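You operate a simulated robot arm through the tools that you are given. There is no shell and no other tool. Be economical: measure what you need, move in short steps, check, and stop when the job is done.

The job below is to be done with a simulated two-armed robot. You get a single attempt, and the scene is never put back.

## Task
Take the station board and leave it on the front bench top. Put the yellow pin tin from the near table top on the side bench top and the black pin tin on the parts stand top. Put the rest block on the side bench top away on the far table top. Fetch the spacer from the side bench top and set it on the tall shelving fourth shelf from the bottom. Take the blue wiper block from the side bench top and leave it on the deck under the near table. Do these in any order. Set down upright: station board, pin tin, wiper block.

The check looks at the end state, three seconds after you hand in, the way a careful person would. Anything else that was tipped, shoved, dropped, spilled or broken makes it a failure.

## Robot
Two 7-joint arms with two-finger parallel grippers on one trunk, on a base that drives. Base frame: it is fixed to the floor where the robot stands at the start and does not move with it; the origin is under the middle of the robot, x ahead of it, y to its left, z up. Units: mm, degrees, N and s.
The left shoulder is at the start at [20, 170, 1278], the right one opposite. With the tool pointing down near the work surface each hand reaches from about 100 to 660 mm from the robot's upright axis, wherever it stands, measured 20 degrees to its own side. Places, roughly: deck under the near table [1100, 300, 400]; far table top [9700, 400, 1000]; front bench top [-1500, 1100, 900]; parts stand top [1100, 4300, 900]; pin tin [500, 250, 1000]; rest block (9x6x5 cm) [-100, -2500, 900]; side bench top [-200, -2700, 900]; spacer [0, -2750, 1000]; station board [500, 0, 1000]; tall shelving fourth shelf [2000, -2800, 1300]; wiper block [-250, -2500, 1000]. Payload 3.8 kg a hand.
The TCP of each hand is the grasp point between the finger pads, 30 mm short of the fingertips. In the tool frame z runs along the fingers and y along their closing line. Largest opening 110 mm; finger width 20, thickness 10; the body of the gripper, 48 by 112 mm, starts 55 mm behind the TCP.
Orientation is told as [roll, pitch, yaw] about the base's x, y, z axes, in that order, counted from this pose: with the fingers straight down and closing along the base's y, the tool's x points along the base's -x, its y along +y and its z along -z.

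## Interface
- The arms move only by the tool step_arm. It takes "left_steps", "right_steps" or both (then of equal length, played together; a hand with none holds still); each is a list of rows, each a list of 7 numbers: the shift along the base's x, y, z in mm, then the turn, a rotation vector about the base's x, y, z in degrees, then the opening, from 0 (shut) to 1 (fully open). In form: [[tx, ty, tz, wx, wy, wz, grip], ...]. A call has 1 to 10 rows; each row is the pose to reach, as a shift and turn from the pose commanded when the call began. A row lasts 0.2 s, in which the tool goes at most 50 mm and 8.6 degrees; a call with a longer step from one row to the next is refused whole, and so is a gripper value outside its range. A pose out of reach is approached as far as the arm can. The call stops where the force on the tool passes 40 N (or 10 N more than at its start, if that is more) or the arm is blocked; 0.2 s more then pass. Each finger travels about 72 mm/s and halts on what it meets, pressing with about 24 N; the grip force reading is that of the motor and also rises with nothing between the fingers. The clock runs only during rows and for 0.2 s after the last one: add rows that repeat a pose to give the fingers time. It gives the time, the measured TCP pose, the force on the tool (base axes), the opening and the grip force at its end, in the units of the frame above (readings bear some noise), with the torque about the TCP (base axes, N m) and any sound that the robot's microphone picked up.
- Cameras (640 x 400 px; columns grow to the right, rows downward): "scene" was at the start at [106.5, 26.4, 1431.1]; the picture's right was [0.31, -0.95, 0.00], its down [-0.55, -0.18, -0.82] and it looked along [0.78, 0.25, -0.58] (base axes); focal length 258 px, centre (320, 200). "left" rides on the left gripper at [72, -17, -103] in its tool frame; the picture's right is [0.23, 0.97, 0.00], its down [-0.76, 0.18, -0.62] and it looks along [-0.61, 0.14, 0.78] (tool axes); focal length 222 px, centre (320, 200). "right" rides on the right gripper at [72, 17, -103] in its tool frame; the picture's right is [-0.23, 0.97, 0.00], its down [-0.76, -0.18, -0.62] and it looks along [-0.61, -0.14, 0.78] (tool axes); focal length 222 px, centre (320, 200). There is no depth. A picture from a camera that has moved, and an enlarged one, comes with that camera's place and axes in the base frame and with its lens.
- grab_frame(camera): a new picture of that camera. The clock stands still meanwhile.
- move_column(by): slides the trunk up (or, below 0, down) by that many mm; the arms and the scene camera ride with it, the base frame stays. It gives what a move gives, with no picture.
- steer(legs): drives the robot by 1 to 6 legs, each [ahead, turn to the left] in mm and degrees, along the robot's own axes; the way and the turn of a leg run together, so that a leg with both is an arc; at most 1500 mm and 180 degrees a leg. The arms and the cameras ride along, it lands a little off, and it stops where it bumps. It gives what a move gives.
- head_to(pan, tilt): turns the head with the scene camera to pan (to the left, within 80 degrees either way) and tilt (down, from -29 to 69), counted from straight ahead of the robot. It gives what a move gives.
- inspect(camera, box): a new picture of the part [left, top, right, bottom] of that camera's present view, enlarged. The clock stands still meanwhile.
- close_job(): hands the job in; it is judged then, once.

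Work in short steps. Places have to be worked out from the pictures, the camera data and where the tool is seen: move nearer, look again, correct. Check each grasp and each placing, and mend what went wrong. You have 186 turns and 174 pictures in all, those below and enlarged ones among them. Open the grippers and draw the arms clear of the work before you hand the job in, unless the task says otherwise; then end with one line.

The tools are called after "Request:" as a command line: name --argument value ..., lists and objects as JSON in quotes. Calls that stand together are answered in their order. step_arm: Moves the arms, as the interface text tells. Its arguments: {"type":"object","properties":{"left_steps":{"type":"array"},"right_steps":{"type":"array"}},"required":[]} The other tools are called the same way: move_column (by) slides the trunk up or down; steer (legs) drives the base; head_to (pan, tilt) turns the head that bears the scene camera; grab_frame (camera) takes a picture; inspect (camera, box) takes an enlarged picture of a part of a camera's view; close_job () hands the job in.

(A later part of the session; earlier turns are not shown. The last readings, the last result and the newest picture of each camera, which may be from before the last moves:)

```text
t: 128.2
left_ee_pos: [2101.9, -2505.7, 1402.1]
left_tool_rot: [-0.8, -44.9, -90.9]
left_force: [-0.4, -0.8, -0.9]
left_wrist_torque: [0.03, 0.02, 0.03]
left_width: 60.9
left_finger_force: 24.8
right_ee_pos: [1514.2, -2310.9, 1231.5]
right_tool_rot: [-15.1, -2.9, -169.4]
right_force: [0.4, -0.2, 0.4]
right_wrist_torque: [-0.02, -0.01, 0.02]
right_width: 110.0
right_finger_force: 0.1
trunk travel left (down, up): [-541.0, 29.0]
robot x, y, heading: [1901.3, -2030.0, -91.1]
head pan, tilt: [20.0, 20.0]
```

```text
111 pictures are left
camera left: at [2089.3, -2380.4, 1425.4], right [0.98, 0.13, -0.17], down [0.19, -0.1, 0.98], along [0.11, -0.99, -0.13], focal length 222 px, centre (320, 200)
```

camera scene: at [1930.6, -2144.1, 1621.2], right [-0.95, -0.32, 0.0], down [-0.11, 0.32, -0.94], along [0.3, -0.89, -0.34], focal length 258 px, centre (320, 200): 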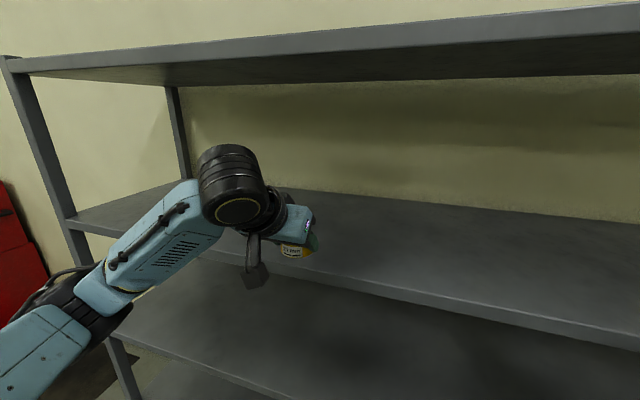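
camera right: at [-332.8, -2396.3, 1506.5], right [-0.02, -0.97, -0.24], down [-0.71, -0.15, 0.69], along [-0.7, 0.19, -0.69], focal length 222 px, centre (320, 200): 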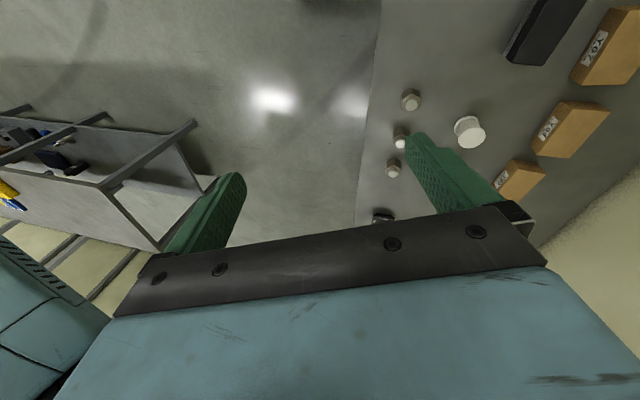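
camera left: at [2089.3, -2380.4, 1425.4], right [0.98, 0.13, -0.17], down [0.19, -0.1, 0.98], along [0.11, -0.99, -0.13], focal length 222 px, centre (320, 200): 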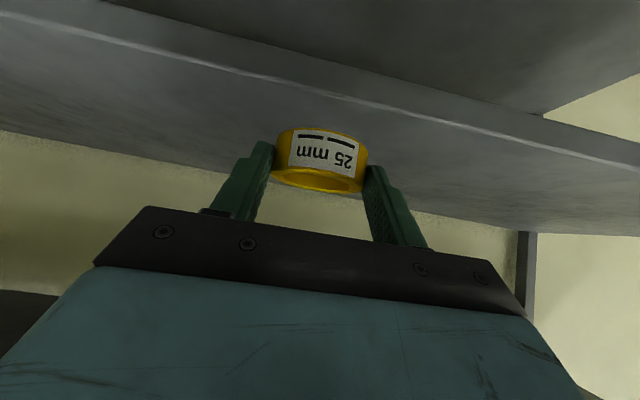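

A wide-baseline match puts the front edge at about y -2515 and the shelf at z ≈ 1325. I extend the ring about 110 mm inward at this height, then check.

Request:
step_arm --left_steps '[[0, -40, 0, 0, 0, 0, 0.35], [0, -80, 0, 0, 0, 0, 0.35], [0, -115, 0, 0, 0, 0, 0.35], [0, -115, -15, 0, 0, 0, 0.35], [0, -115, -15, 0, 0, 0, 0.35]]'

Request:
grab_frame --camera "scene"

Request:
grab_frame --camera "left"

```text
t: 129.4
left_ee_pos: [2101.6, -2620.7, 1388.0]
left_tool_rot: [-0.9, -45.0, -91.0]
left_force: [0.8, -0.1, -1.0]
left_wrist_torque: [0.04, -0.04, -0.02]
left_width: 61.1
left_finger_force: 24.0
right_ee_pos: [1514.6, -2312.2, 1231.0]
right_tool_rot: [-15.1, -2.8, -169.4]
right_force: [0.1, -0.1, -0.4]
right_wrist_torque: [0.03, -0.03, 0.04]
right_width: 110.1
right_finger_force: 0.1
trunk travel left (down, up): [-541.0, 29.0]
robot x, y, heading: [1893.6, -2036.2, -91.6]
head pan, tilt: [20.0, 20.0]
```

```text
110 pictures are left
camera scene: at [1930.4, -2144.3, 1621.1], right [-0.95, -0.32, 0.0], down [-0.11, 0.32, -0.94], along [0.3, -0.89, -0.34], focal length 258 px, centre (320, 200)
```

scene: 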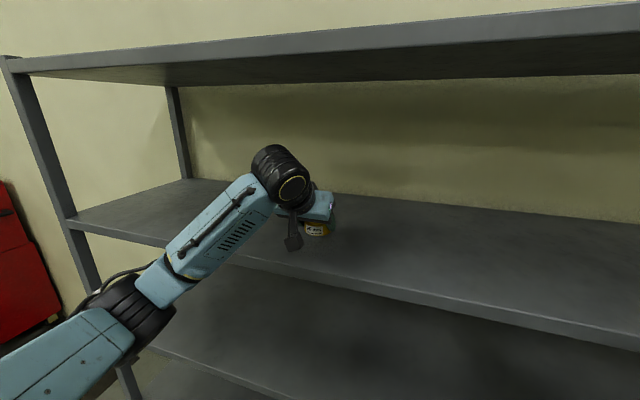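

```text
109 pictures are left
camera left: at [2089.5, -2494.6, 1410.9], right [0.98, 0.13, -0.17], down [0.19, -0.1, 0.98], along [0.11, -0.99, -0.13], focal length 222 px, centre (320, 200)
```

left: 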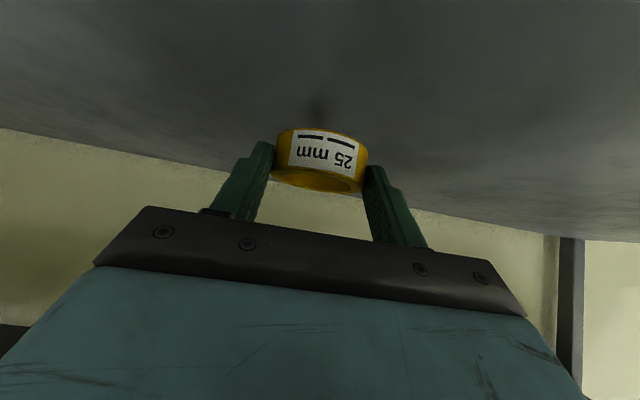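

The ring is well over the shelf. I lower in small steps until it touches.

Request:
step_arm --left_steps '[[0, 0, -5, 0, 0, 0, 0.35], [0, 0, -10, 0, 0, 0, 0.35], [0, 0, -15, 0, 0, 0, 0.35], [0, 0, -15, 0, 0, 0, 0.35]]'

Request:
grab_frame --camera "left"

```text
t: 130.4
left_ee_pos: [2102.6, -2620.0, 1372.1]
left_tool_rot: [-0.9, -44.8, -91.1]
left_force: [0.2, -0.4, -1.1]
left_wrist_torque: [0.03, 0.03, -0.03]
left_width: 61.0
left_finger_force: 23.8
right_ee_pos: [1514.0, -2311.8, 1231.9]
right_tool_rot: [-15.0, -2.9, -169.5]
right_force: [-0.3, 0.4, -0.1]
right_wrist_torque: [0.03, 0.01, 0.01]
right_width: 109.9
right_finger_force: 0.1
trunk travel left (down, up): [-541.0, 29.0]
robot x, y, heading: [1903.1, -2031.6, -91.1]
head pan, tilt: [20.0, 20.0]
```

```text
108 pictures are left
camera left: at [2089.4, -2494.6, 1396.2], right [0.98, 0.13, -0.17], down [0.19, -0.1, 0.98], along [0.11, -0.99, -0.13], focal length 222 px, centre (320, 200)
```

left: 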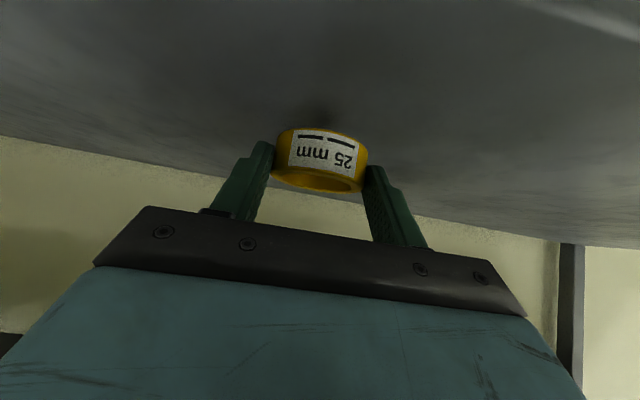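

No contact yet; the shadow is close under the ring. I keep going down.

Request:
step_arm --left_steps '[[0, 0, -4, 0, 0, 0, 0.35], [0, 0, -8, 0, 0, 0, 0.35], [0, 0, -12, 0, 0, 0, 0.35], [0, 0, -12, 0, 0, 0, 0.35]]'

Request:
step_arm --left_steps '[[0, 0, -3, 0, 0, 0, 0.35], [0, 0, -6, 0, 0, 0, 0.35], [0, 0, -6, 0, 0, 0, 0.35]]'

Request:
grab_frame --camera "left"

```text
t: 131.4
left_ee_pos: [2101.9, -2620.1, 1361.1]
left_tool_rot: [-1.0, -45.0, -91.1]
left_force: [-0.5, 0.3, -0.7]
left_wrist_torque: [0.02, 0.01, -0.03]
left_width: 61.0
left_finger_force: 23.8
right_ee_pos: [1514.5, -2311.6, 1230.9]
right_tool_rot: [-15.1, -2.9, -169.4]
right_force: [0.4, 0.4, 0.1]
right_wrist_torque: [-0.01, 0.02, 0.01]
right_width: 109.8
right_finger_force: 0.1
trunk travel left (down, up): [-541.0, 29.0]
robot x, y, heading: [1898.5, -2031.8, -90.9]
head pan, tilt: [20.0, 20.0]
```

```text
t: 132.2
left_ee_pos: [2102.7, -2618.6, 1354.1]
left_tool_rot: [-0.9, -45.0, -91.0]
left_force: [-0.2, -0.3, -0.4]
left_wrist_torque: [0.01, -0.01, -0.02]
left_width: 60.9
left_finger_force: 24.5
right_ee_pos: [1514.6, -2311.5, 1232.2]
right_tool_rot: [-15.1, -2.9, -169.4]
right_force: [0.3, -0.4, 0.0]
right_wrist_torque: [-0.02, -0.01, 0.01]
right_width: 110.1
right_finger_force: 0.2
trunk travel left (down, up): [-541.0, 29.0]
robot x, y, heading: [1896.7, -2038.4, -91.2]
head pan, tilt: [20.0, 20.0]
```

```text
107 pictures are left
camera left: at [2089.4, -2494.9, 1377.9], right [0.98, 0.13, -0.17], down [0.19, -0.1, 0.98], along [0.11, -0.99, -0.13], focal length 222 px, centre (320, 200)
```

left: 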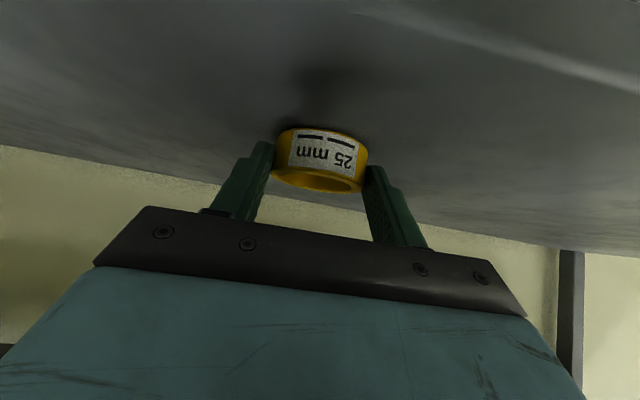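

Still no contact force; continue in 3 mm steps.

Request:
step_arm --left_steps '[[0, 0, -3, 0, 0, 0, 0.35], [0, 0, -6, 0, 0, 0, 0.35], [0, 0, -6, 0, 0, 0, 0.35]]'

Request:
step_arm --left_steps '[[0, 0, -3, 0, 0, 0, 0.35], [0, 0, -6, 0, 0, 0, 0.35], [0, 0, -6, 0, 0, 0, 0.35]]'

Request:
grab_frame --camera "left"

Request:
inspect --camera "scene" --box '[240, 160, 400, 280]'

```text
t: 133.0
left_ee_pos: [2103.8, -2619.6, 1350.8]
left_tool_rot: [-0.9, -45.3, -91.0]
left_force: [1.3, -2.5, 14.8]
left_wrist_torque: [-0.13, -0.4, -0.03]
left_width: 61.3
left_finger_force: 23.8
right_ee_pos: [1514.6, -2310.1, 1232.2]
right_tool_rot: [-15.1, -2.9, -169.3]
right_force: [-0.4, 0.0, 0.0]
right_wrist_torque: [-0.01, 0.02, -0.03]
right_width: 110.0
right_finger_force: 0.0
trunk travel left (down, up): [-541.0, 29.0]
robot x, y, heading: [1901.3, -2034.4, -91.4]
head pan, tilt: [20.0, 20.0]
```

```text
t: 133.8
left_ee_pos: [2103.0, -2618.9, 1348.8]
left_tool_rot: [-0.9, -45.8, -90.9]
left_force: [1.9, -6.1, 33.2]
left_wrist_torque: [-0.49, -1.0, -0.3]
left_width: 61.1
left_finger_force: 24.1
right_ee_pos: [1512.9, -2309.9, 1231.4]
right_tool_rot: [-15.0, -2.9, -169.4]
right_force: [0.0, -0.1, -0.6]
right_wrist_torque: [-0.04, 0.05, -0.01]
right_width: 110.0
right_finger_force: 0.1
trunk travel left (down, up): [-541.0, 29.0]
robot x, y, heading: [1898.2, -2039.2, -91.0]
head pan, tilt: [20.0, 20.0]
```

```text
106 pictures are left
camera left: at [2089.3, -2493.5, 1370.3], right [0.98, 0.13, -0.17], down [0.19, -0.09, 0.98], along [0.11, -0.99, -0.11], focal length 222 px, centre (320, 200)
```

left: 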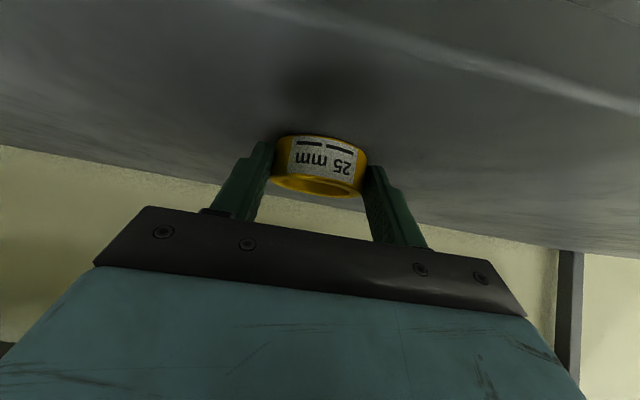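

```text
3.33 times, centred on (320, 220) of scene
camera zoom: at [1929.9, -2141.7, 1621.5], right [-0.95, -0.32, 0.0], down [-0.11, 0.32, -0.94], along [0.3, -0.89, -0.34], focal length 860 px, centre (320, 133)
```

zoom: 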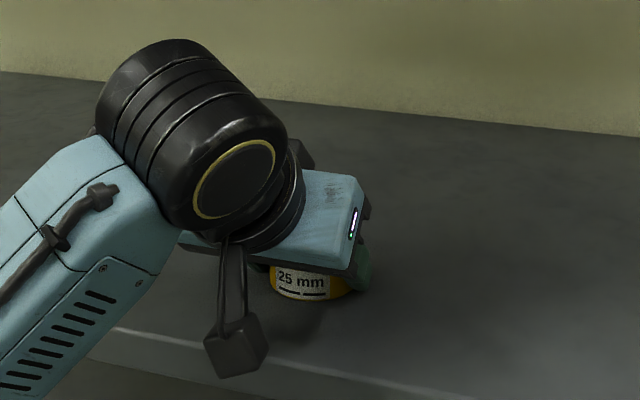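

Contact is firm and the ring sits inside the edge. I ease up 5 mm, open and withdraw along the tool axis.

Request:
step_arm --left_steps '[[0, 0, 5, 0, 0, 0, 0.35], [0, 0, 5, 0, 0, 0, 0.55], [0, 0, 5, 0, 0, 0, 0.75], [0, 0, 5, 0, 0, 0, 0.9], [0, 0, 5, 0, 0, 0, 0.9], [0, 25, 30, 0, 0, 0, 0.9], [0, 55, 60, 0, 0, 0, 0.9], [0, 90, 85, 0, 0, 0, 0.9], [0, 135, 100, 0, 0, 0, 0.9]]'

Request:
grab_frame --camera "scene"

Request:
grab_frame --camera "left"

```text
t: 135.8
left_ee_pos: [2102.6, -2481.2, 1442.4]
left_tool_rot: [-0.9, -45.0, -90.9]
left_force: [-0.3, 0.6, 0.5]
left_wrist_torque: [-0.01, 0.01, 0.01]
left_width: 98.8
left_finger_force: 0.1
right_ee_pos: [1515.8, -2309.4, 1231.2]
right_tool_rot: [-15.0, -3.0, -169.3]
right_force: [0.0, 1.4, -0.5]
right_wrist_torque: [0.01, 0.02, 0.0]
right_width: 110.1
right_finger_force: 0.1
trunk travel left (down, up): [-541.0, 29.0]
robot x, y, heading: [1898.7, -2033.9, -91.4]
head pan, tilt: [20.0, 20.0]
```

```text
104 pictures are left
camera scene: at [1931.1, -2141.6, 1621.3], right [-0.95, -0.32, 0.0], down [-0.11, 0.32, -0.94], along [0.3, -0.89, -0.34], focal length 258 px, centre (320, 200)
```

scene: 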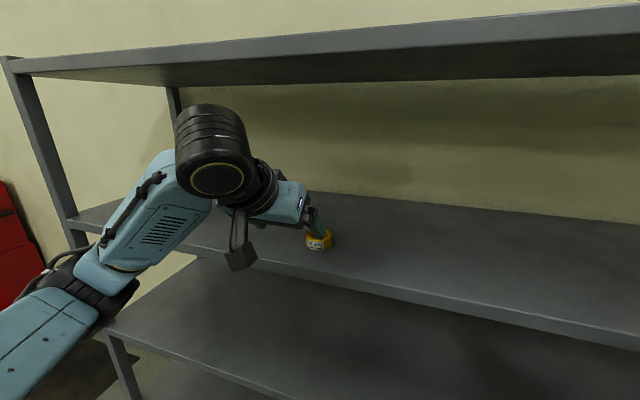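

```text
103 pictures are left
camera left: at [2090.0, -2356.7, 1465.8], right [0.98, 0.13, -0.17], down [0.19, -0.1, 0.98], along [0.11, -0.99, -0.13], focal length 222 px, centre (320, 200)
```

left: 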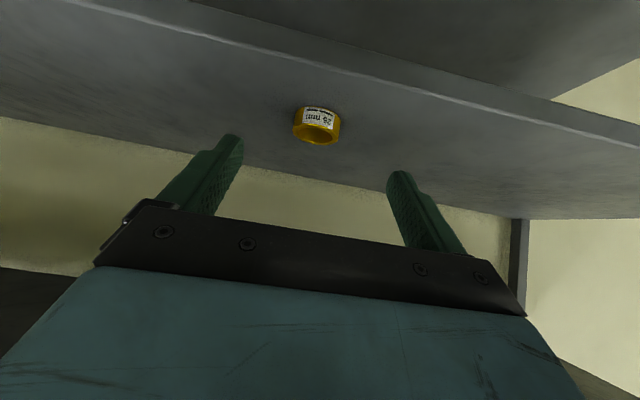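

The spacer rests on the fourth shelf. Next I drive to the right side of the near table and look at the deck before fetching the wiper.

Request:
steer --legs '[[-450, 0], [0, -124], [1090, 0], [0, -54.5]]'

Request:
move_column --by -350

Request:
head_to --pan 0 --tilt 30

Request:
grab_frame --camera "scene"

```text
t: 151.4
left_ee_pos: [804.0, -506.6, 1441.6]
left_tool_rot: [-1.0, -44.9, 90.5]
left_force: [-0.3, 1.0, 0.4]
left_wrist_torque: [-0.02, -0.01, 0.0]
left_width: 99.1
left_finger_force: 0.1
right_ee_pos: [1395.8, -664.7, 1232.0]
right_tool_rot: [-15.0, -2.9, 12.1]
right_force: [0.6, -0.1, 0.6]
right_wrist_torque: [-0.01, 0.02, -0.01]
right_width: 109.9
right_finger_force: 0.0
trunk travel left (down, up): [-541.0, 29.0]
robot x, y, heading: [1017.1, -954.4, 89.8]
head pan, tilt: [20.0, 20.0]
```

```text
t: 154.8
left_ee_pos: [803.9, -506.2, 1092.0]
left_tool_rot: [-1.0, -44.9, 90.4]
left_force: [0.6, -0.1, 0.1]
left_wrist_torque: [0.03, -0.03, 0.02]
left_width: 99.0
left_finger_force: 0.0
right_ee_pos: [1395.1, -666.0, 880.8]
right_tool_rot: [-15.1, -2.9, 12.1]
right_force: [-0.8, 1.0, -0.5]
right_wrist_torque: [-0.02, 0.01, -0.01]
right_width: 109.9
right_finger_force: 0.0
trunk travel left (down, up): [-191.0, 379.0]
robot x, y, heading: [1014.6, -951.8, 90.1]
head pan, tilt: [20.0, 20.0]
```

```text
t: 155.6
left_ee_pos: [802.8, -506.5, 1090.6]
left_tool_rot: [-0.9, -45.0, 90.5]
left_force: [-0.1, -0.6, -0.2]
left_wrist_torque: [0.03, -0.01, 0.03]
left_width: 99.2
left_finger_force: 0.1
right_ee_pos: [1395.2, -666.7, 881.8]
right_tool_rot: [-15.1, -2.9, 12.0]
right_force: [0.3, -0.2, 0.4]
right_wrist_torque: [-0.02, 0.01, 0.03]
right_width: 109.9
right_finger_force: 0.2
trunk travel left (down, up): [-191.0, 379.0]
robot x, y, heading: [1015.2, -954.5, 90.0]
head pan, tilt: [0.0, 30.0]
```

```text
102 pictures are left
camera scene: at [1018.7, -840.7, 1255.1], right [1.0, 0.0, 0.0], down [0.0, -0.5, -0.87], along [0.0, 0.87, -0.5], focal length 258 px, centre (320, 200)
```

scene: 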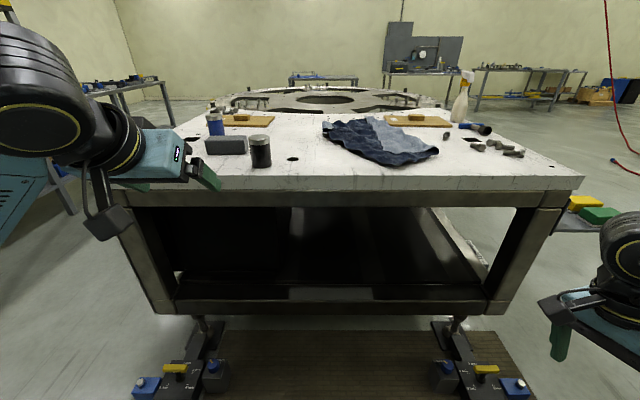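

The deck is open from this side, between the table legs. I enlarge that part and also look from a lower camera height.

Request:
inspect --camera "scene" --box '[120, 180, 560, 340]'

Request:
move_column --by -190

Request:
head_to --pan 0 --tilt 25

Request:
grab_frame --camera "scene"

```text
1.45 times, centred on (340, 260) of scene
camera zoom: at [1018.7, -840.7, 1255.1], right [1.0, 0.0, 0.0], down [0.0, -0.5, -0.87], along [0.0, 0.87, -0.5], focal length 375 px, centre (291, 113)
```

zoom: 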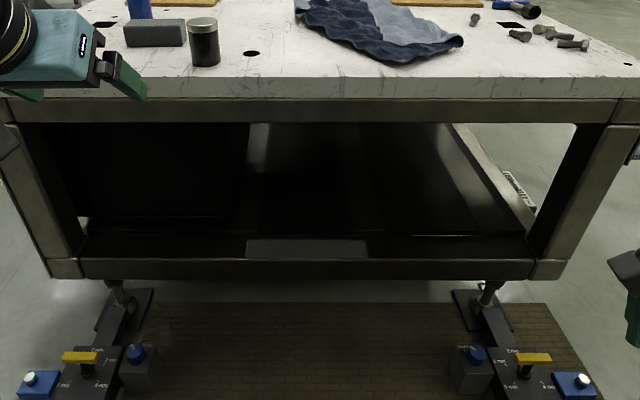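

```text
t: 157.7
left_ee_pos: [802.9, -507.2, 901.7]
left_tool_rot: [-0.9, -45.1, 90.6]
left_force: [0.1, -0.3, -0.8]
left_wrist_torque: [0.01, 0.0, -0.02]
left_width: 99.1
left_finger_force: 0.1
right_ee_pos: [1395.6, -665.5, 691.4]
right_tool_rot: [-15.1, -3.0, 12.1]
right_force: [-1.0, 0.4, 0.2]
right_wrist_torque: [-0.01, -0.05, -0.01]
right_width: 110.3
right_finger_force: 0.1
trunk travel left (down, up): [-1.0, 569.0]
robot x, y, heading: [1015.8, -950.7, 90.2]
head pan, tilt: [0.0, 30.0]
```

```text
t: 158.4
left_ee_pos: [802.8, -506.5, 903.3]
left_tool_rot: [-0.9, -44.9, 90.6]
left_force: [-0.4, -0.3, -0.5]
left_wrist_torque: [-0.02, 0.04, -0.05]
left_width: 98.9
left_finger_force: 0.0
right_ee_pos: [1395.8, -664.2, 692.3]
right_tool_rot: [-15.1, -2.8, 12.1]
right_force: [-0.4, -0.1, 0.5]
right_wrist_torque: [0.02, 0.03, -0.01]
right_width: 110.1
right_finger_force: 0.2
trunk travel left (down, up): [-1.0, 569.0]
robot x, y, heading: [1018.4, -952.8, 90.2]
head pan, tilt: [0.0, 25.0]
```

```text
100 pictures are left
camera scene: at [1018.8, -839.0, 1073.0], right [1.0, 0.0, 0.0], down [0.0, -0.42, -0.91], along [0.0, 0.91, -0.42], focal length 258 px, centre (320, 200)
```

scene: 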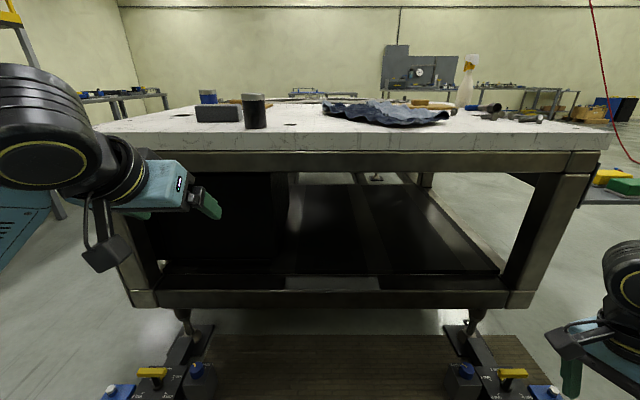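

The deck is free for x > ~950 (a dark cabinet sits left of that), with deck height about 435 and an opening of roughly 400 mm. I return to the side bench for the wiper and rest block, raising the trunk again.

Request:
move_column --by 475

Request:
steer --legs '[[-600, 0], [0, 90], [1148, 0], [0, 90], [410, 0]]'

Request:
head_to --pan 0 --tilt 45

Request:
grab_frame --camera "scene"

```text
refused: 475 is not a number from -400 to 400
```

```text
t: 176.6
left_ee_pos: [73.2, -2342.8, 902.1]
left_tool_rot: [-0.7, -44.4, -89.6]
left_force: [0.0, 7.2, 3.0]
left_wrist_torque: [0.04, -0.03, 0.28]
left_width: 98.6
left_finger_force: 0.1
right_ee_pos: [-518.7, -2191.5, 692.2]
right_tool_rot: [-15.1, -3.0, -167.8]
right_force: [-0.7, -1.1, 0.8]
right_wrist_torque: [-0.03, 0.0, 0.02]
right_width: 110.0
right_finger_force: 0.0
trunk travel left (down, up): [-1.0, 569.0]
robot x, y, heading: [-141.0, -1901.1, -89.6]
head pan, tilt: [0.0, 25.0]
stopped in leg 5: the force on the tool passed its limit at 125 N (the readings are from after the stop); the commanded pose is now the measured one
```

```text
t: 177.5
left_ee_pos: [72.9, -2342.8, 902.0]
left_tool_rot: [-0.8, -44.3, -89.6]
left_force: [-1.3, 10.7, 2.1]
left_wrist_torque: [0.05, 0.08, 0.26]
left_width: 98.5
left_finger_force: 0.0
right_ee_pos: [-518.9, -2191.0, 691.5]
right_tool_rot: [-15.1, -2.9, -167.8]
right_force: [-0.6, 0.3, 0.1]
right_wrist_torque: [-0.03, -0.02, 0.01]
right_width: 109.7
right_finger_force: 0.0
trunk travel left (down, up): [-1.0, 569.0]
robot x, y, heading: [-142.5, -1905.5, -89.6]
head pan, tilt: [0.0, 45.0]
```

```text
99 pictures are left
camera scene: at [-139.3, -2006.4, 1042.7], right [-1.0, 0.0, 0.0], down [0.0, 0.71, -0.71], along [0.0, -0.71, -0.71], focal length 258 px, centre (320, 200)
```

scene: 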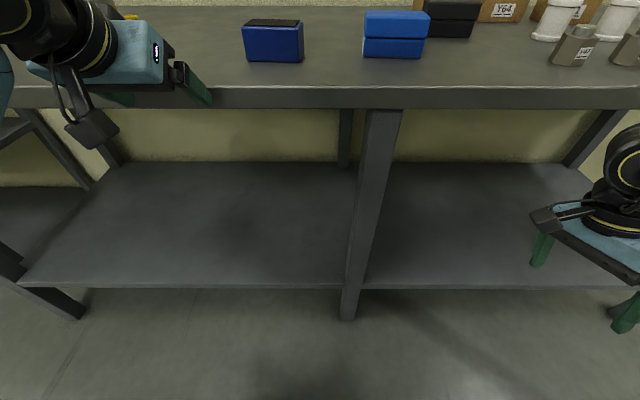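

The trunk move was refused and the left finger bumped the bench edge. I back off, raise the trunk in two parts, and check that everything still stands.

Request:
steer --legs '[[-150, 0]]'

Request:
move_column --by 400

Request:
move_column --by 75

Request:
grab_frame --camera "scene"

```text
t: 178.8
left_ee_pos: [74.0, -2194.1, 901.9]
left_tool_rot: [-0.8, -44.3, -89.4]
left_force: [-0.1, 0.0, -0.6]
left_wrist_torque: [-0.03, 0.01, -0.03]
left_width: 98.8
left_finger_force: 0.1
right_ee_pos: [-518.9, -2044.5, 690.6]
right_tool_rot: [-15.1, -2.9, -167.7]
right_force: [-0.6, -0.2, -0.5]
right_wrist_torque: [0.01, 0.01, 0.01]
right_width: 109.9
right_finger_force: 0.0
trunk travel left (down, up): [-1.0, 569.0]
robot x, y, heading: [-142.7, -1757.2, -89.4]
head pan, tilt: [0.0, 45.0]
```

```text
t: 182.7
left_ee_pos: [73.9, -2194.7, 1300.3]
left_tool_rot: [-0.7, -44.2, -89.3]
left_force: [-0.5, -0.7, 0.9]
left_wrist_torque: [0.0, 0.01, 0.01]
left_width: 98.9
left_finger_force: 0.0
right_ee_pos: [-518.2, -2044.1, 1091.5]
right_tool_rot: [-15.1, -2.9, -167.7]
right_force: [-0.4, -0.3, -0.2]
right_wrist_torque: [-0.02, 0.01, -0.02]
right_width: 110.0
right_finger_force: 0.0
trunk travel left (down, up): [-401.0, 169.0]
robot x, y, heading: [-142.7, -1753.4, -89.5]
head pan, tilt: [0.0, 45.0]
```

```text
t: 183.8
left_ee_pos: [74.4, -2193.9, 1375.5]
left_tool_rot: [-0.6, -44.3, -89.4]
left_force: [-0.2, -0.7, 1.5]
left_wrist_torque: [-0.01, -0.01, -0.03]
left_width: 98.9
left_finger_force: 0.1
right_ee_pos: [-518.2, -2044.0, 1165.5]
right_tool_rot: [-15.2, -2.8, -167.6]
right_force: [0.0, -0.1, -0.3]
right_wrist_torque: [-0.03, 0.02, 0.02]
right_width: 109.9
right_finger_force: 0.1
trunk travel left (down, up): [-476.0, 94.0]
robot x, y, heading: [-141.3, -1756.2, -89.7]
head pan, tilt: [0.0, 45.0]
```

```text
98 pictures are left
camera scene: at [-139.8, -1859.2, 1517.4], right [-1.0, -0.01, 0.0], down [0.0, 0.71, -0.71], along [0.0, -0.71, -0.71], focal length 258 px, centre (320, 200)
```

scene: 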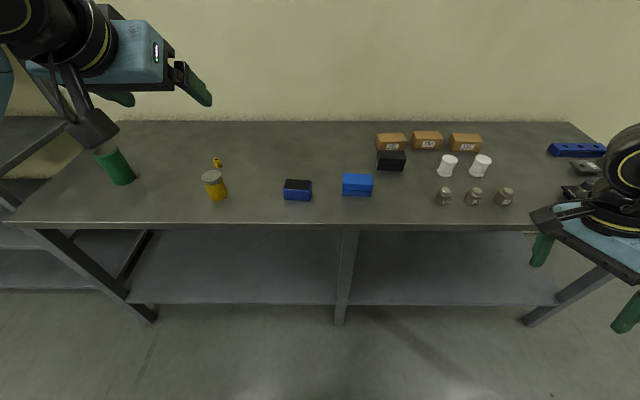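

Nothing was disturbed. I drive in to y ≈ -1980 and zoom on the wiper and rest block to fix their places.

Request:
steer --legs '[[225, 0]]'

Request:
inspect --camera "scene" --box '[240, 180, 440, 280]'

```text
t: 185.5
left_ee_pos: [76.7, -2416.9, 1375.6]
left_tool_rot: [-0.7, -44.4, -89.3]
left_force: [-0.6, -0.6, 0.3]
left_wrist_torque: [0.02, 0.0, 0.0]
left_width: 98.8
left_finger_force: 0.1
right_ee_pos: [-515.3, -2267.4, 1166.6]
right_tool_rot: [-15.1, -2.9, -167.6]
right_force: [0.6, 0.2, 0.5]
right_wrist_torque: [0.04, 0.0, 0.01]
right_width: 109.8
right_finger_force: 0.0
trunk travel left (down, up): [-476.0, 94.0]
robot x, y, heading: [-138.3, -1978.6, -89.3]
head pan, tilt: [0.0, 45.0]
```

```text
3.20 times, centred on (340, 230) of scene
camera zoom: at [-137.8, -2081.6, 1517.5], right [-1.0, -0.01, 0.0], down [-0.01, 0.71, -0.71], along [0.01, -0.71, -0.71], focal length 825 px, centre (256, 104)
```

zoom: 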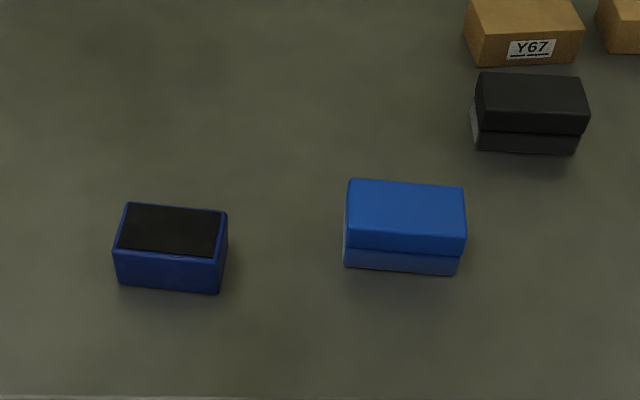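

Wiper centre comes to [-260, -2517], yawed about -4°, 100 × 45-50 mm. I bring the right hand above it, tilted 30° to the right with the closing line across its short side.

Request:
step_arm --right_steps '[[35, -27, 0, -1.95, 2.8, -0.86, 1], [70, -54, 0, -3.9, 5.6, -1.73, 1], [106, -83, 0, -5.85, 8.4, -2.59, 1], [142, -111, 0, -7.8, 11.2, -3.45, 1], [177, -139, 0, -9.75, 14.0, -4.3, 1], [213, -167, 0, -11.7, 16.9, -5.2, 1], [249, -194, 0, -13.65, 19.7, -6.0, 1], [285, -222, 0, -15.6, 22.5, -6.9, 1], [320, -250, 0, -17.55, 25.3, -7.77, 1]]'

Request:
grab_frame --camera "scene"

Request:
grab_frame --camera "right"

```text
t: 187.5
left_ee_pos: [79.5, -2416.3, 1375.9]
left_tool_rot: [-0.8, -44.3, -89.3]
left_force: [-0.6, -0.8, -0.4]
left_wrist_torque: [0.01, 0.05, -0.04]
left_width: 98.9
left_finger_force: 0.1
right_ee_pos: [-193.0, -2518.5, 1167.0]
right_tool_rot: [0.0, -30.3, -179.9]
right_force: [0.4, -0.2, 1.2]
right_wrist_torque: [0.01, 0.03, 0.02]
right_width: 110.0
right_finger_force: 0.1
trunk travel left (down, up): [-476.0, 94.0]
robot x, y, heading: [-141.1, -1978.2, -89.9]
head pan, tilt: [0.0, 45.0]
```

```text
96 pictures are left
camera scene: at [-135.2, -2081.3, 1517.4], right [-1.0, -0.01, 0.0], down [-0.01, 0.71, -0.71], along [0.01, -0.71, -0.71], focal length 258 px, centre (320, 200)
```

scene: 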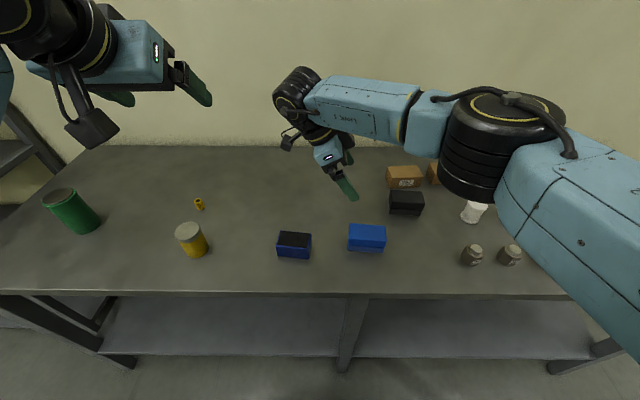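

```text
95 pictures are left
camera right: at [-78.5, -2534.5, 1219.0], right [-0.19, -0.97, 0.12], down [-0.34, 0.18, 0.92], along [-0.92, 0.14, -0.37], focal length 222 px, centre (320, 200)
```

right: 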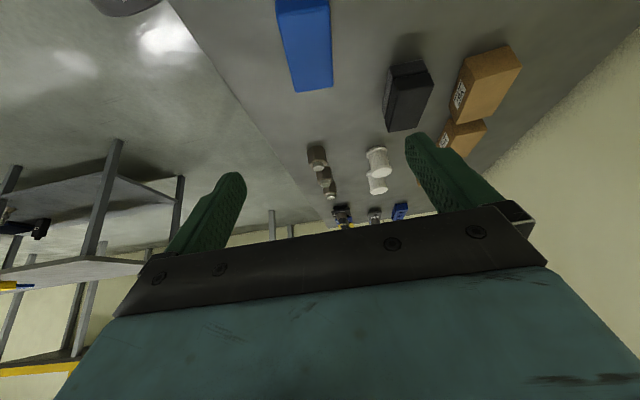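

Pose is as wanted and the forearm rides high. I lower to the pre-grasp with the -4.4° yaw fix.

Request:
step_arm --right_steps '[[0, 0, -40, 0, 0, -2.2, 1], [-1, 1, -85, 0, 0, -4.4, 1], [-2, 1.5, -128, 0, 0, -4.4, 1], [-2, 1.5, -128, 0, 0, -4.4, 1]]'

Request:
grab_frame --camera "scene"

Request:
grab_frame --camera "right"

```text
t: 188.5
left_ee_pos: [77.5, -2416.1, 1374.0]
left_tool_rot: [-0.7, -44.3, -89.3]
left_force: [0.7, 0.6, 0.1]
left_wrist_torque: [-0.01, -0.03, 0.02]
left_width: 99.1
left_finger_force: 0.1
right_ee_pos: [-198.5, -2516.1, 1038.9]
right_tool_rot: [0.1, -30.1, 175.6]
right_force: [0.4, 0.1, 0.6]
right_wrist_torque: [0.01, 0.02, 0.03]
right_width: 110.0
right_finger_force: 0.1
trunk travel left (down, up): [-476.0, 94.0]
robot x, y, heading: [-138.7, -1977.4, -89.4]
head pan, tilt: [0.0, 45.0]
```

```text
94 pictures are left
camera scene: at [-138.0, -2081.1, 1517.5], right [-1.0, -0.01, 0.0], down [-0.01, 0.71, -0.71], along [0.01, -0.71, -0.71], focal length 258 px, centre (320, 200)
```

scene: 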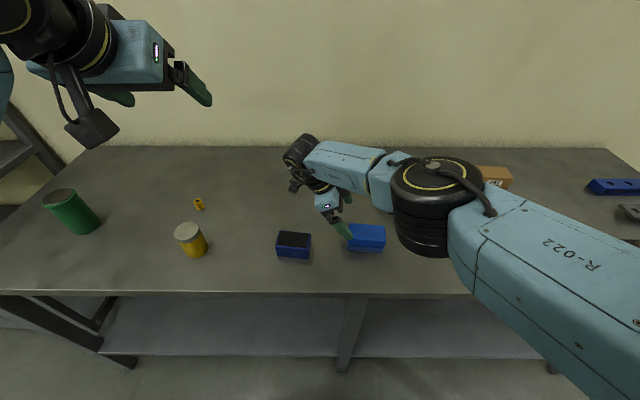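

```text
93 pictures are left
camera right: at [-85.5, -2541.0, 1091.3], right [-0.27, -0.96, 0.12], down [-0.33, 0.2, 0.92], along [-0.9, 0.21, -0.37], focal length 222 px, centre (320, 200)
```

right: 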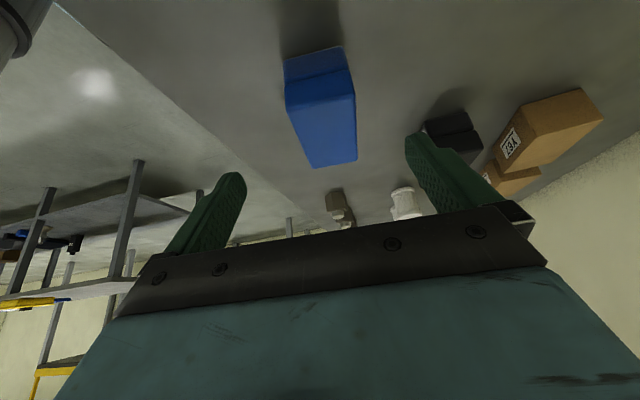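

The right view confirms the centreline at y -2517 and top at z ≈ 964. I go in along the tool axis.

Request:
step_arm --right_steps '[[-19, 0, -34, 0, 0, 0, 1], [-38, -0.5, -68, 0, 0, 0, 1], [-50, -1, -90, 0, 0, 0, 1], [-56, -1, -101, 0, 0, 0, 1], [-56, -1, -101, 0, 0, 0, 1]]'

Request:
grab_frame --camera "right"

Request:
grab_frame --camera "scene"

```text
t: 189.7
left_ee_pos: [76.8, -2415.6, 1376.1]
left_tool_rot: [-0.7, -44.3, -89.5]
left_force: [0.2, 0.0, -0.2]
left_wrist_torque: [0.01, 0.03, 0.03]
left_width: 98.9
left_finger_force: 0.0
right_ee_pos: [-257.2, -2508.2, 941.9]
right_tool_rot: [0.0, -30.0, 175.5]
right_force: [-0.3, 0.4, -0.2]
right_wrist_torque: [0.02, 0.0, -0.01]
right_width: 109.7
right_finger_force: 0.1
right hand out of reach, approached as far as the arm can: row 3, 4, 5
trunk travel left (down, up): [-476.0, 94.0]
robot x, y, heading: [-143.1, -1977.4, -89.4]
head pan, tilt: [0.0, 45.0]
```

```text
92 pictures are left
camera right: at [-145.5, -2534.1, 994.7], right [-0.27, -0.96, 0.12], down [-0.33, 0.2, 0.92], along [-0.9, 0.21, -0.37], focal length 222 px, centre (320, 200)
```

right: 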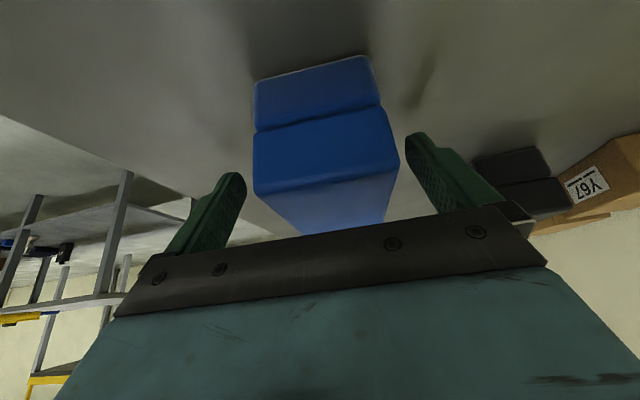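

```text
91 pictures are left
camera scene: at [-137.5, -2081.1, 1517.5], right [-1.0, -0.01, 0.0], down [-0.01, 0.71, -0.71], along [0.01, -0.71, -0.71], focal length 258 px, centre (320, 200)
```

scene: 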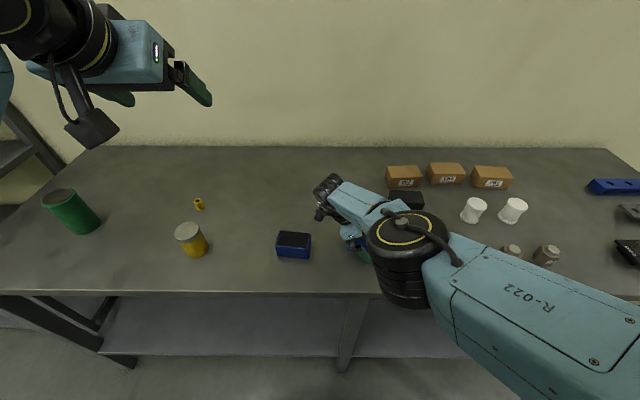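

The arm stopped 9 mm short in y at full reach; I drive ahead that much to centre, then check.

Request:
steer --legs '[[10, 0]]'

Request:
grab_frame --camera "right"

```text
t: 190.4
left_ee_pos: [76.1, -2426.2, 1376.1]
left_tool_rot: [-0.7, -44.3, -89.4]
left_force: [0.1, 0.4, -0.5]
left_wrist_torque: [-0.02, -0.01, 0.0]
left_width: 98.9
left_finger_force: 0.0
right_ee_pos: [-259.3, -2517.3, 942.3]
right_tool_rot: [0.1, -30.2, 175.7]
right_force: [0.0, -0.4, 0.6]
right_wrist_torque: [0.01, 0.01, 0.03]
right_width: 110.3
right_finger_force: 0.1
trunk travel left (down, up): [-476.0, 94.0]
robot x, y, heading: [-141.1, -1988.9, -89.4]
head pan, tilt: [0.0, 45.0]
```

```text
90 pictures are left
camera right: at [-145.7, -2543.8, 995.2], right [-0.27, -0.96, 0.12], down [-0.33, 0.2, 0.92], along [-0.9, 0.21, -0.37], focal length 222 px, centre (320, 200)
```

right: 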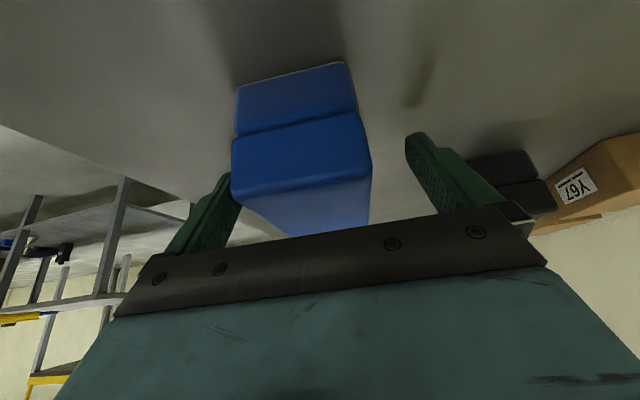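

By calculation the block's centreline is within ~3 mm of the TCP, so I close.

Request:
step_arm --right_steps '[[0, 0, 0, 0, 0, 0, 0.8], [0, 0, 0, 0, 0, 0, 0.6], [0, 0, 0, 0, 0, 0, 0.45], [0, 0, 0, 0, 0, 0, 0.3], [0, 0, 0, 0, 0, 0, 0.15], [0, 0, 0, 0, 0, 0, 0.15]]'

Request:
grab_frame --camera "right"

```text
t: 191.8
left_ee_pos: [76.4, -2426.3, 1376.1]
left_tool_rot: [-0.7, -44.3, -89.3]
left_force: [-0.2, 0.6, 0.0]
left_wrist_torque: [0.03, 0.0, 0.04]
left_width: 98.8
left_finger_force: 0.1
right_ee_pos: [-258.7, -2519.8, 941.3]
right_tool_rot: [0.1, -30.2, 175.6]
right_force: [-0.4, -0.5, 1.4]
right_wrist_torque: [0.07, -0.05, -0.01]
right_width: 55.7
right_finger_force: 24.1
trunk travel left (down, up): [-476.0, 94.0]
robot x, y, heading: [-141.4, -1988.6, -89.5]
head pan, tilt: [0.0, 45.0]
```

```text
89 pictures are left
camera right: at [-145.7, -2544.3, 995.0], right [-0.27, -0.96, 0.12], down [-0.33, 0.2, 0.92], along [-0.9, 0.21, -0.37], focal length 222 px, centre (320, 200)
```

right: 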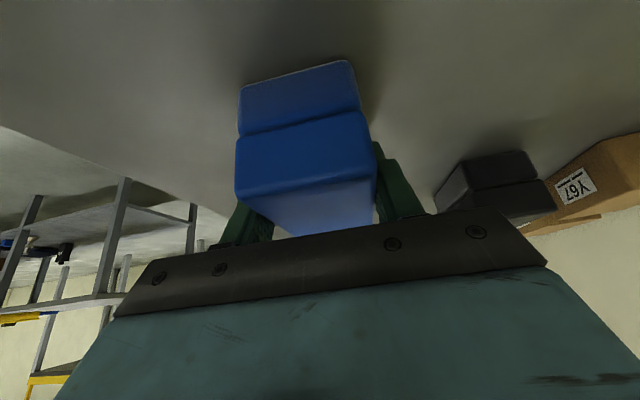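

Gripped at 56 mm. I lift straight up, then draw back and to the right.

Request:
step_arm --right_steps '[[0, 0, 15, 0, 0, 0, 0.15], [0, 0, 50, 0, 0, 0, 0.15], [0, 0, 95, 0, 0, 0, 0.15], [0, 0, 140, 0, 0, 0, 0.15], [-20, 20, 180, 0, 0, 0, 0.15], [-50, 45, 205, 0, 0, 0, 0.15], [-85, 75, 220, 0, 0, 0, 0.15], [-120, 110, 225, 0, 0, 0, 0.15]]'

Request:
grab_frame --camera "scene"

Request:
grab_frame --camera "right"

```text
t: 193.6
left_ee_pos: [77.6, -2426.0, 1376.6]
left_tool_rot: [-0.6, -44.2, -89.4]
left_force: [0.5, 1.3, 1.1]
left_wrist_torque: [0.0, 0.01, 0.01]
left_width: 98.8
left_finger_force: 0.0
right_ee_pos: [-215.3, -2559.2, 1114.5]
right_tool_rot: [0.0, -30.2, 175.6]
right_force: [-1.2, -0.6, -1.3]
right_wrist_torque: [-0.02, -0.03, 0.02]
right_width: 55.5
right_finger_force: 23.3
right hand out of reach, approached as far as the arm can: row 1, 2, 3, 4, 5, 6, 7, 8
trunk travel left (down, up): [-476.0, 94.0]
robot x, y, heading: [-143.2, -1986.0, -89.5]
head pan, tilt: [0.0, 45.0]
```

```text
88 pictures are left
camera scene: at [-137.8, -2091.3, 1517.4], right [-1.0, -0.01, 0.0], down [-0.01, 0.71, -0.71], along [0.01, -0.71, -0.71], focal length 258 px, centre (320, 200)
```

scene: 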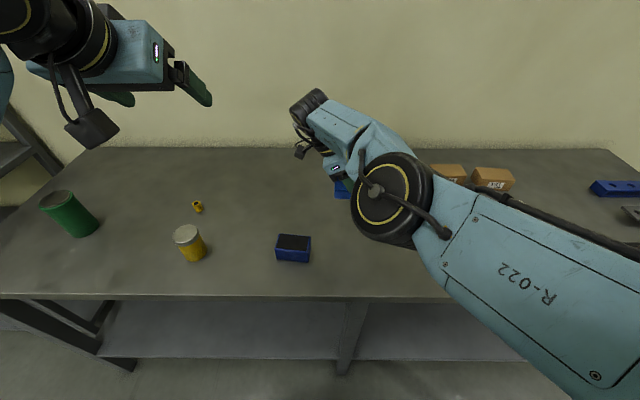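

```text
87 pictures are left
camera right: at [-102.7, -2584.7, 1168.4], right [-0.27, -0.96, 0.11], down [-0.33, 0.2, 0.92], along [-0.9, 0.21, -0.37], focal length 222 px, centre (320, 200)
```

right: 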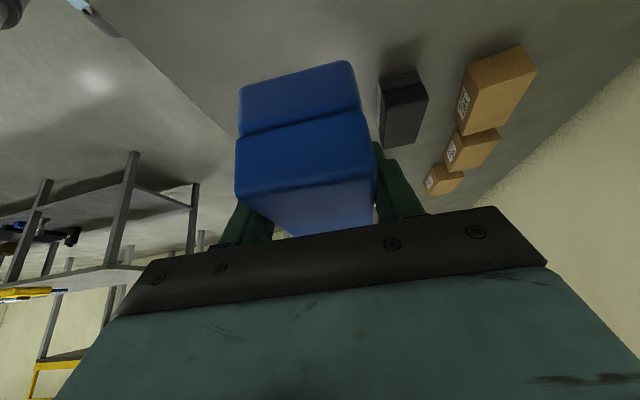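

The lift went up but the arm hit a joint limit and drifted. The block is still held; I try pulling straight toward the robot in small steps.

Request:
step_arm --right_steps '[[0, 30, 0, 0, 0, 0, 0.15], [0, 60, 0, 0, 0, 0, 0.15], [0, 90, 0, 0, 0, 0, 0.15], [0, 120, 10, 0, 0, 0, 0.15]]'

Request:
grab_frame --camera "scene"

```text
t: 194.6
left_ee_pos: [77.1, -2424.7, 1376.0]
left_tool_rot: [-0.7, -44.3, -89.3]
left_force: [0.4, 0.0, -0.4]
left_wrist_torque: [-0.01, -0.02, 0.0]
left_width: 99.0
left_finger_force: 0.0
right_ee_pos: [-214.5, -2438.8, 1125.9]
right_tool_rot: [0.3, -30.1, 175.5]
right_force: [-0.1, -0.1, -1.3]
right_wrist_torque: [-0.03, 0.0, 0.03]
right_width: 56.0
right_finger_force: 24.1
trunk travel left (down, up): [-476.0, 94.0]
robot x, y, heading: [-141.3, -1988.4, -89.5]
head pan, tilt: [0.0, 45.0]
```

```text
86 pictures are left
camera scene: at [-138.1, -2090.2, 1517.5], right [-1.0, -0.01, 0.0], down [-0.01, 0.71, -0.71], along [0.01, -0.71, -0.71], focal length 258 px, centre (320, 200)
```

scene: 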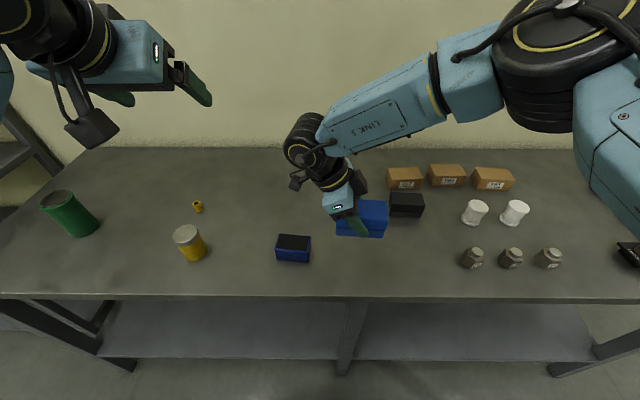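

The arm swung back to a good posture. I move the block right and up while turning the hand +85° so it points forward.

Request:
step_arm --right_steps '[[-15, 0, 8, 0, 0, 8.5, 0.15], [-30, 0, 16, 0, 0, 17, 0.15], [-45, 0, 24, 0, 0, 25.5, 0.15], [-60, 0, 32, 0, 0, 34, 0.15], [-75, 0, 40, 0, 0, 42.5, 0.15], [-90, 0, 48, 0, 0, 51, 0.15], [-105, 0, 56, 0, 0, 59.5, 0.15], [-120, 0, 64, 0, 0, 68, 0.15], [-135, 0, 72, 0, 0, 76.5, 0.15], [-150, 0, 80, 0, 0, 85, 0.15]]'

Request:
grab_frame --camera "scene"

Request:
grab_frame --camera "left"

```text
t: 196.8
left_ee_pos: [75.6, -2425.8, 1376.1]
left_tool_rot: [-0.7, -44.4, -89.3]
left_force: [0.0, 1.5, -0.3]
left_wrist_torque: [-0.01, 0.01, 0.04]
left_width: 99.0
left_finger_force: 0.1
right_ee_pos: [-365.6, -2440.8, 1204.1]
right_tool_rot: [0.1, -30.1, -99.3]
right_force: [-0.5, 0.0, -0.6]
right_wrist_torque: [0.02, 0.02, 0.02]
right_width: 55.7
right_finger_force: 24.1
trunk travel left (down, up): [-476.0, 94.0]
robot x, y, heading: [-147.1, -1986.4, -89.4]
head pan, tilt: [0.0, 45.0]
```

```text
85 pictures are left
camera scene: at [-138.9, -2090.6, 1517.5], right [-1.0, -0.01, 0.0], down [-0.01, 0.71, -0.71], along [0.01, -0.71, -0.71], focal length 258 px, centre (320, 200)
```

scene: 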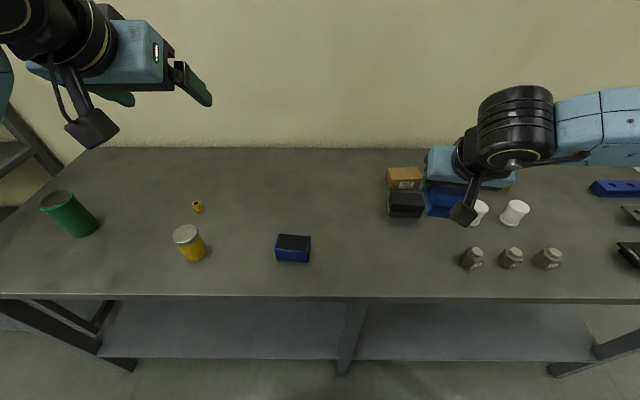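

```text
84 pictures are left
camera left: at [58.8, -2301.6, 1401.4], right [0.97, 0.17, -0.17], down [0.19, -0.11, 0.98], along [0.14, -0.98, -0.14], focal length 222 px, centre (320, 200)
```

left: 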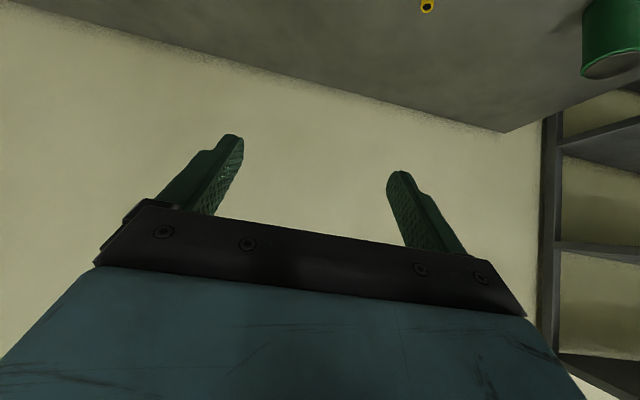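

Now the left hand straightens up and moves over the rest block at about [-60, -2498].

Request:
step_arm --left_steps '[[-15, -8, -35, 4.9, 0, -0.4, 1], [-30, -16, -70, 9.8, 0, -0.8, 1], [-45, -24, -105, 14.7, 0, -1.2, 1], [-60, -32, -140, 19.7, 0, -1.6, 1], [-76, -40, -175, 24.6, 0, -2, 1], [-91, -48, -210, 29.5, 0, -2.4, 1], [-106, -56, -245, 34.4, 0, -2.8, 1], [-121, -64, -280, 39.4, 0, -3.2, 1], [-136, -72, -310, 44.3, 0, -3.5, 1]]'

Request:
grab_frame --camera "scene"

Request:
grab_frame --camera "left"

```text
t: 198.8
left_ee_pos: [-59.8, -2498.4, 1064.8]
left_tool_rot: [-1.4, 0.0, -92.7]
left_force: [-0.1, -0.6, -0.7]
left_wrist_torque: [0.02, -0.01, -0.01]
left_width: 110.1
left_finger_force: 0.1
right_ee_pos: [-364.5, -2441.4, 1205.2]
right_tool_rot: [0.1, -30.1, -99.4]
right_force: [1.0, -0.4, -1.5]
right_wrist_torque: [0.02, 0.0, 0.0]
right_width: 55.8
right_finger_force: 23.2
trunk travel left (down, up): [-476.0, 94.0]
robot x, y, heading: [-142.0, -1990.5, -89.5]
head pan, tilt: [0.0, 45.0]
```

```text
83 pictures are left
camera scene: at [-138.7, -2091.8, 1517.4], right [-1.0, -0.01, 0.0], down [-0.01, 0.71, -0.71], along [0.01, -0.71, -0.71], focal length 258 px, centre (320, 200)
```

scene: 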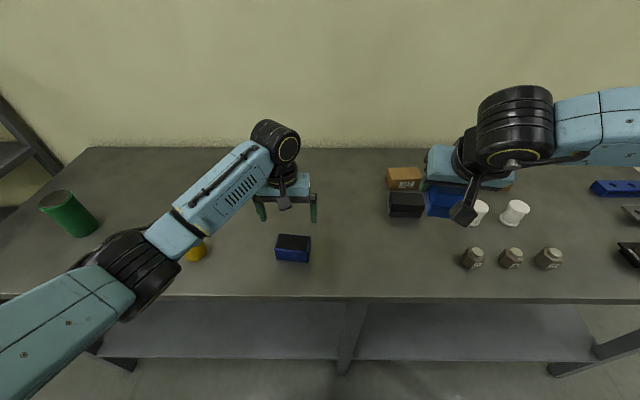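

```text
82 pictures are left
camera left: at [-70.7, -2425.3, 1171.2], right [0.98, 0.18, -0.02], down [0.16, -0.77, 0.62], along [0.09, -0.61, -0.79], focal length 222 px, centre (320, 200)
```

left: 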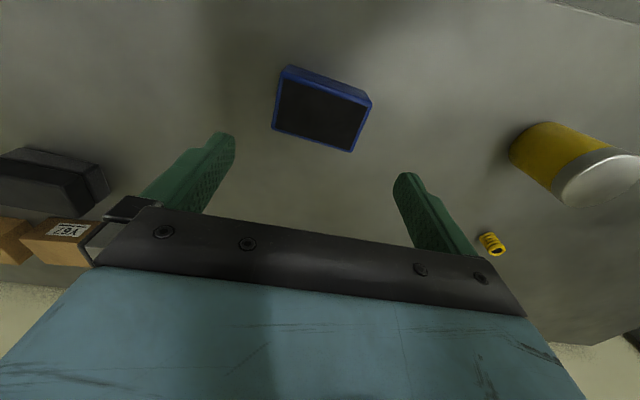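

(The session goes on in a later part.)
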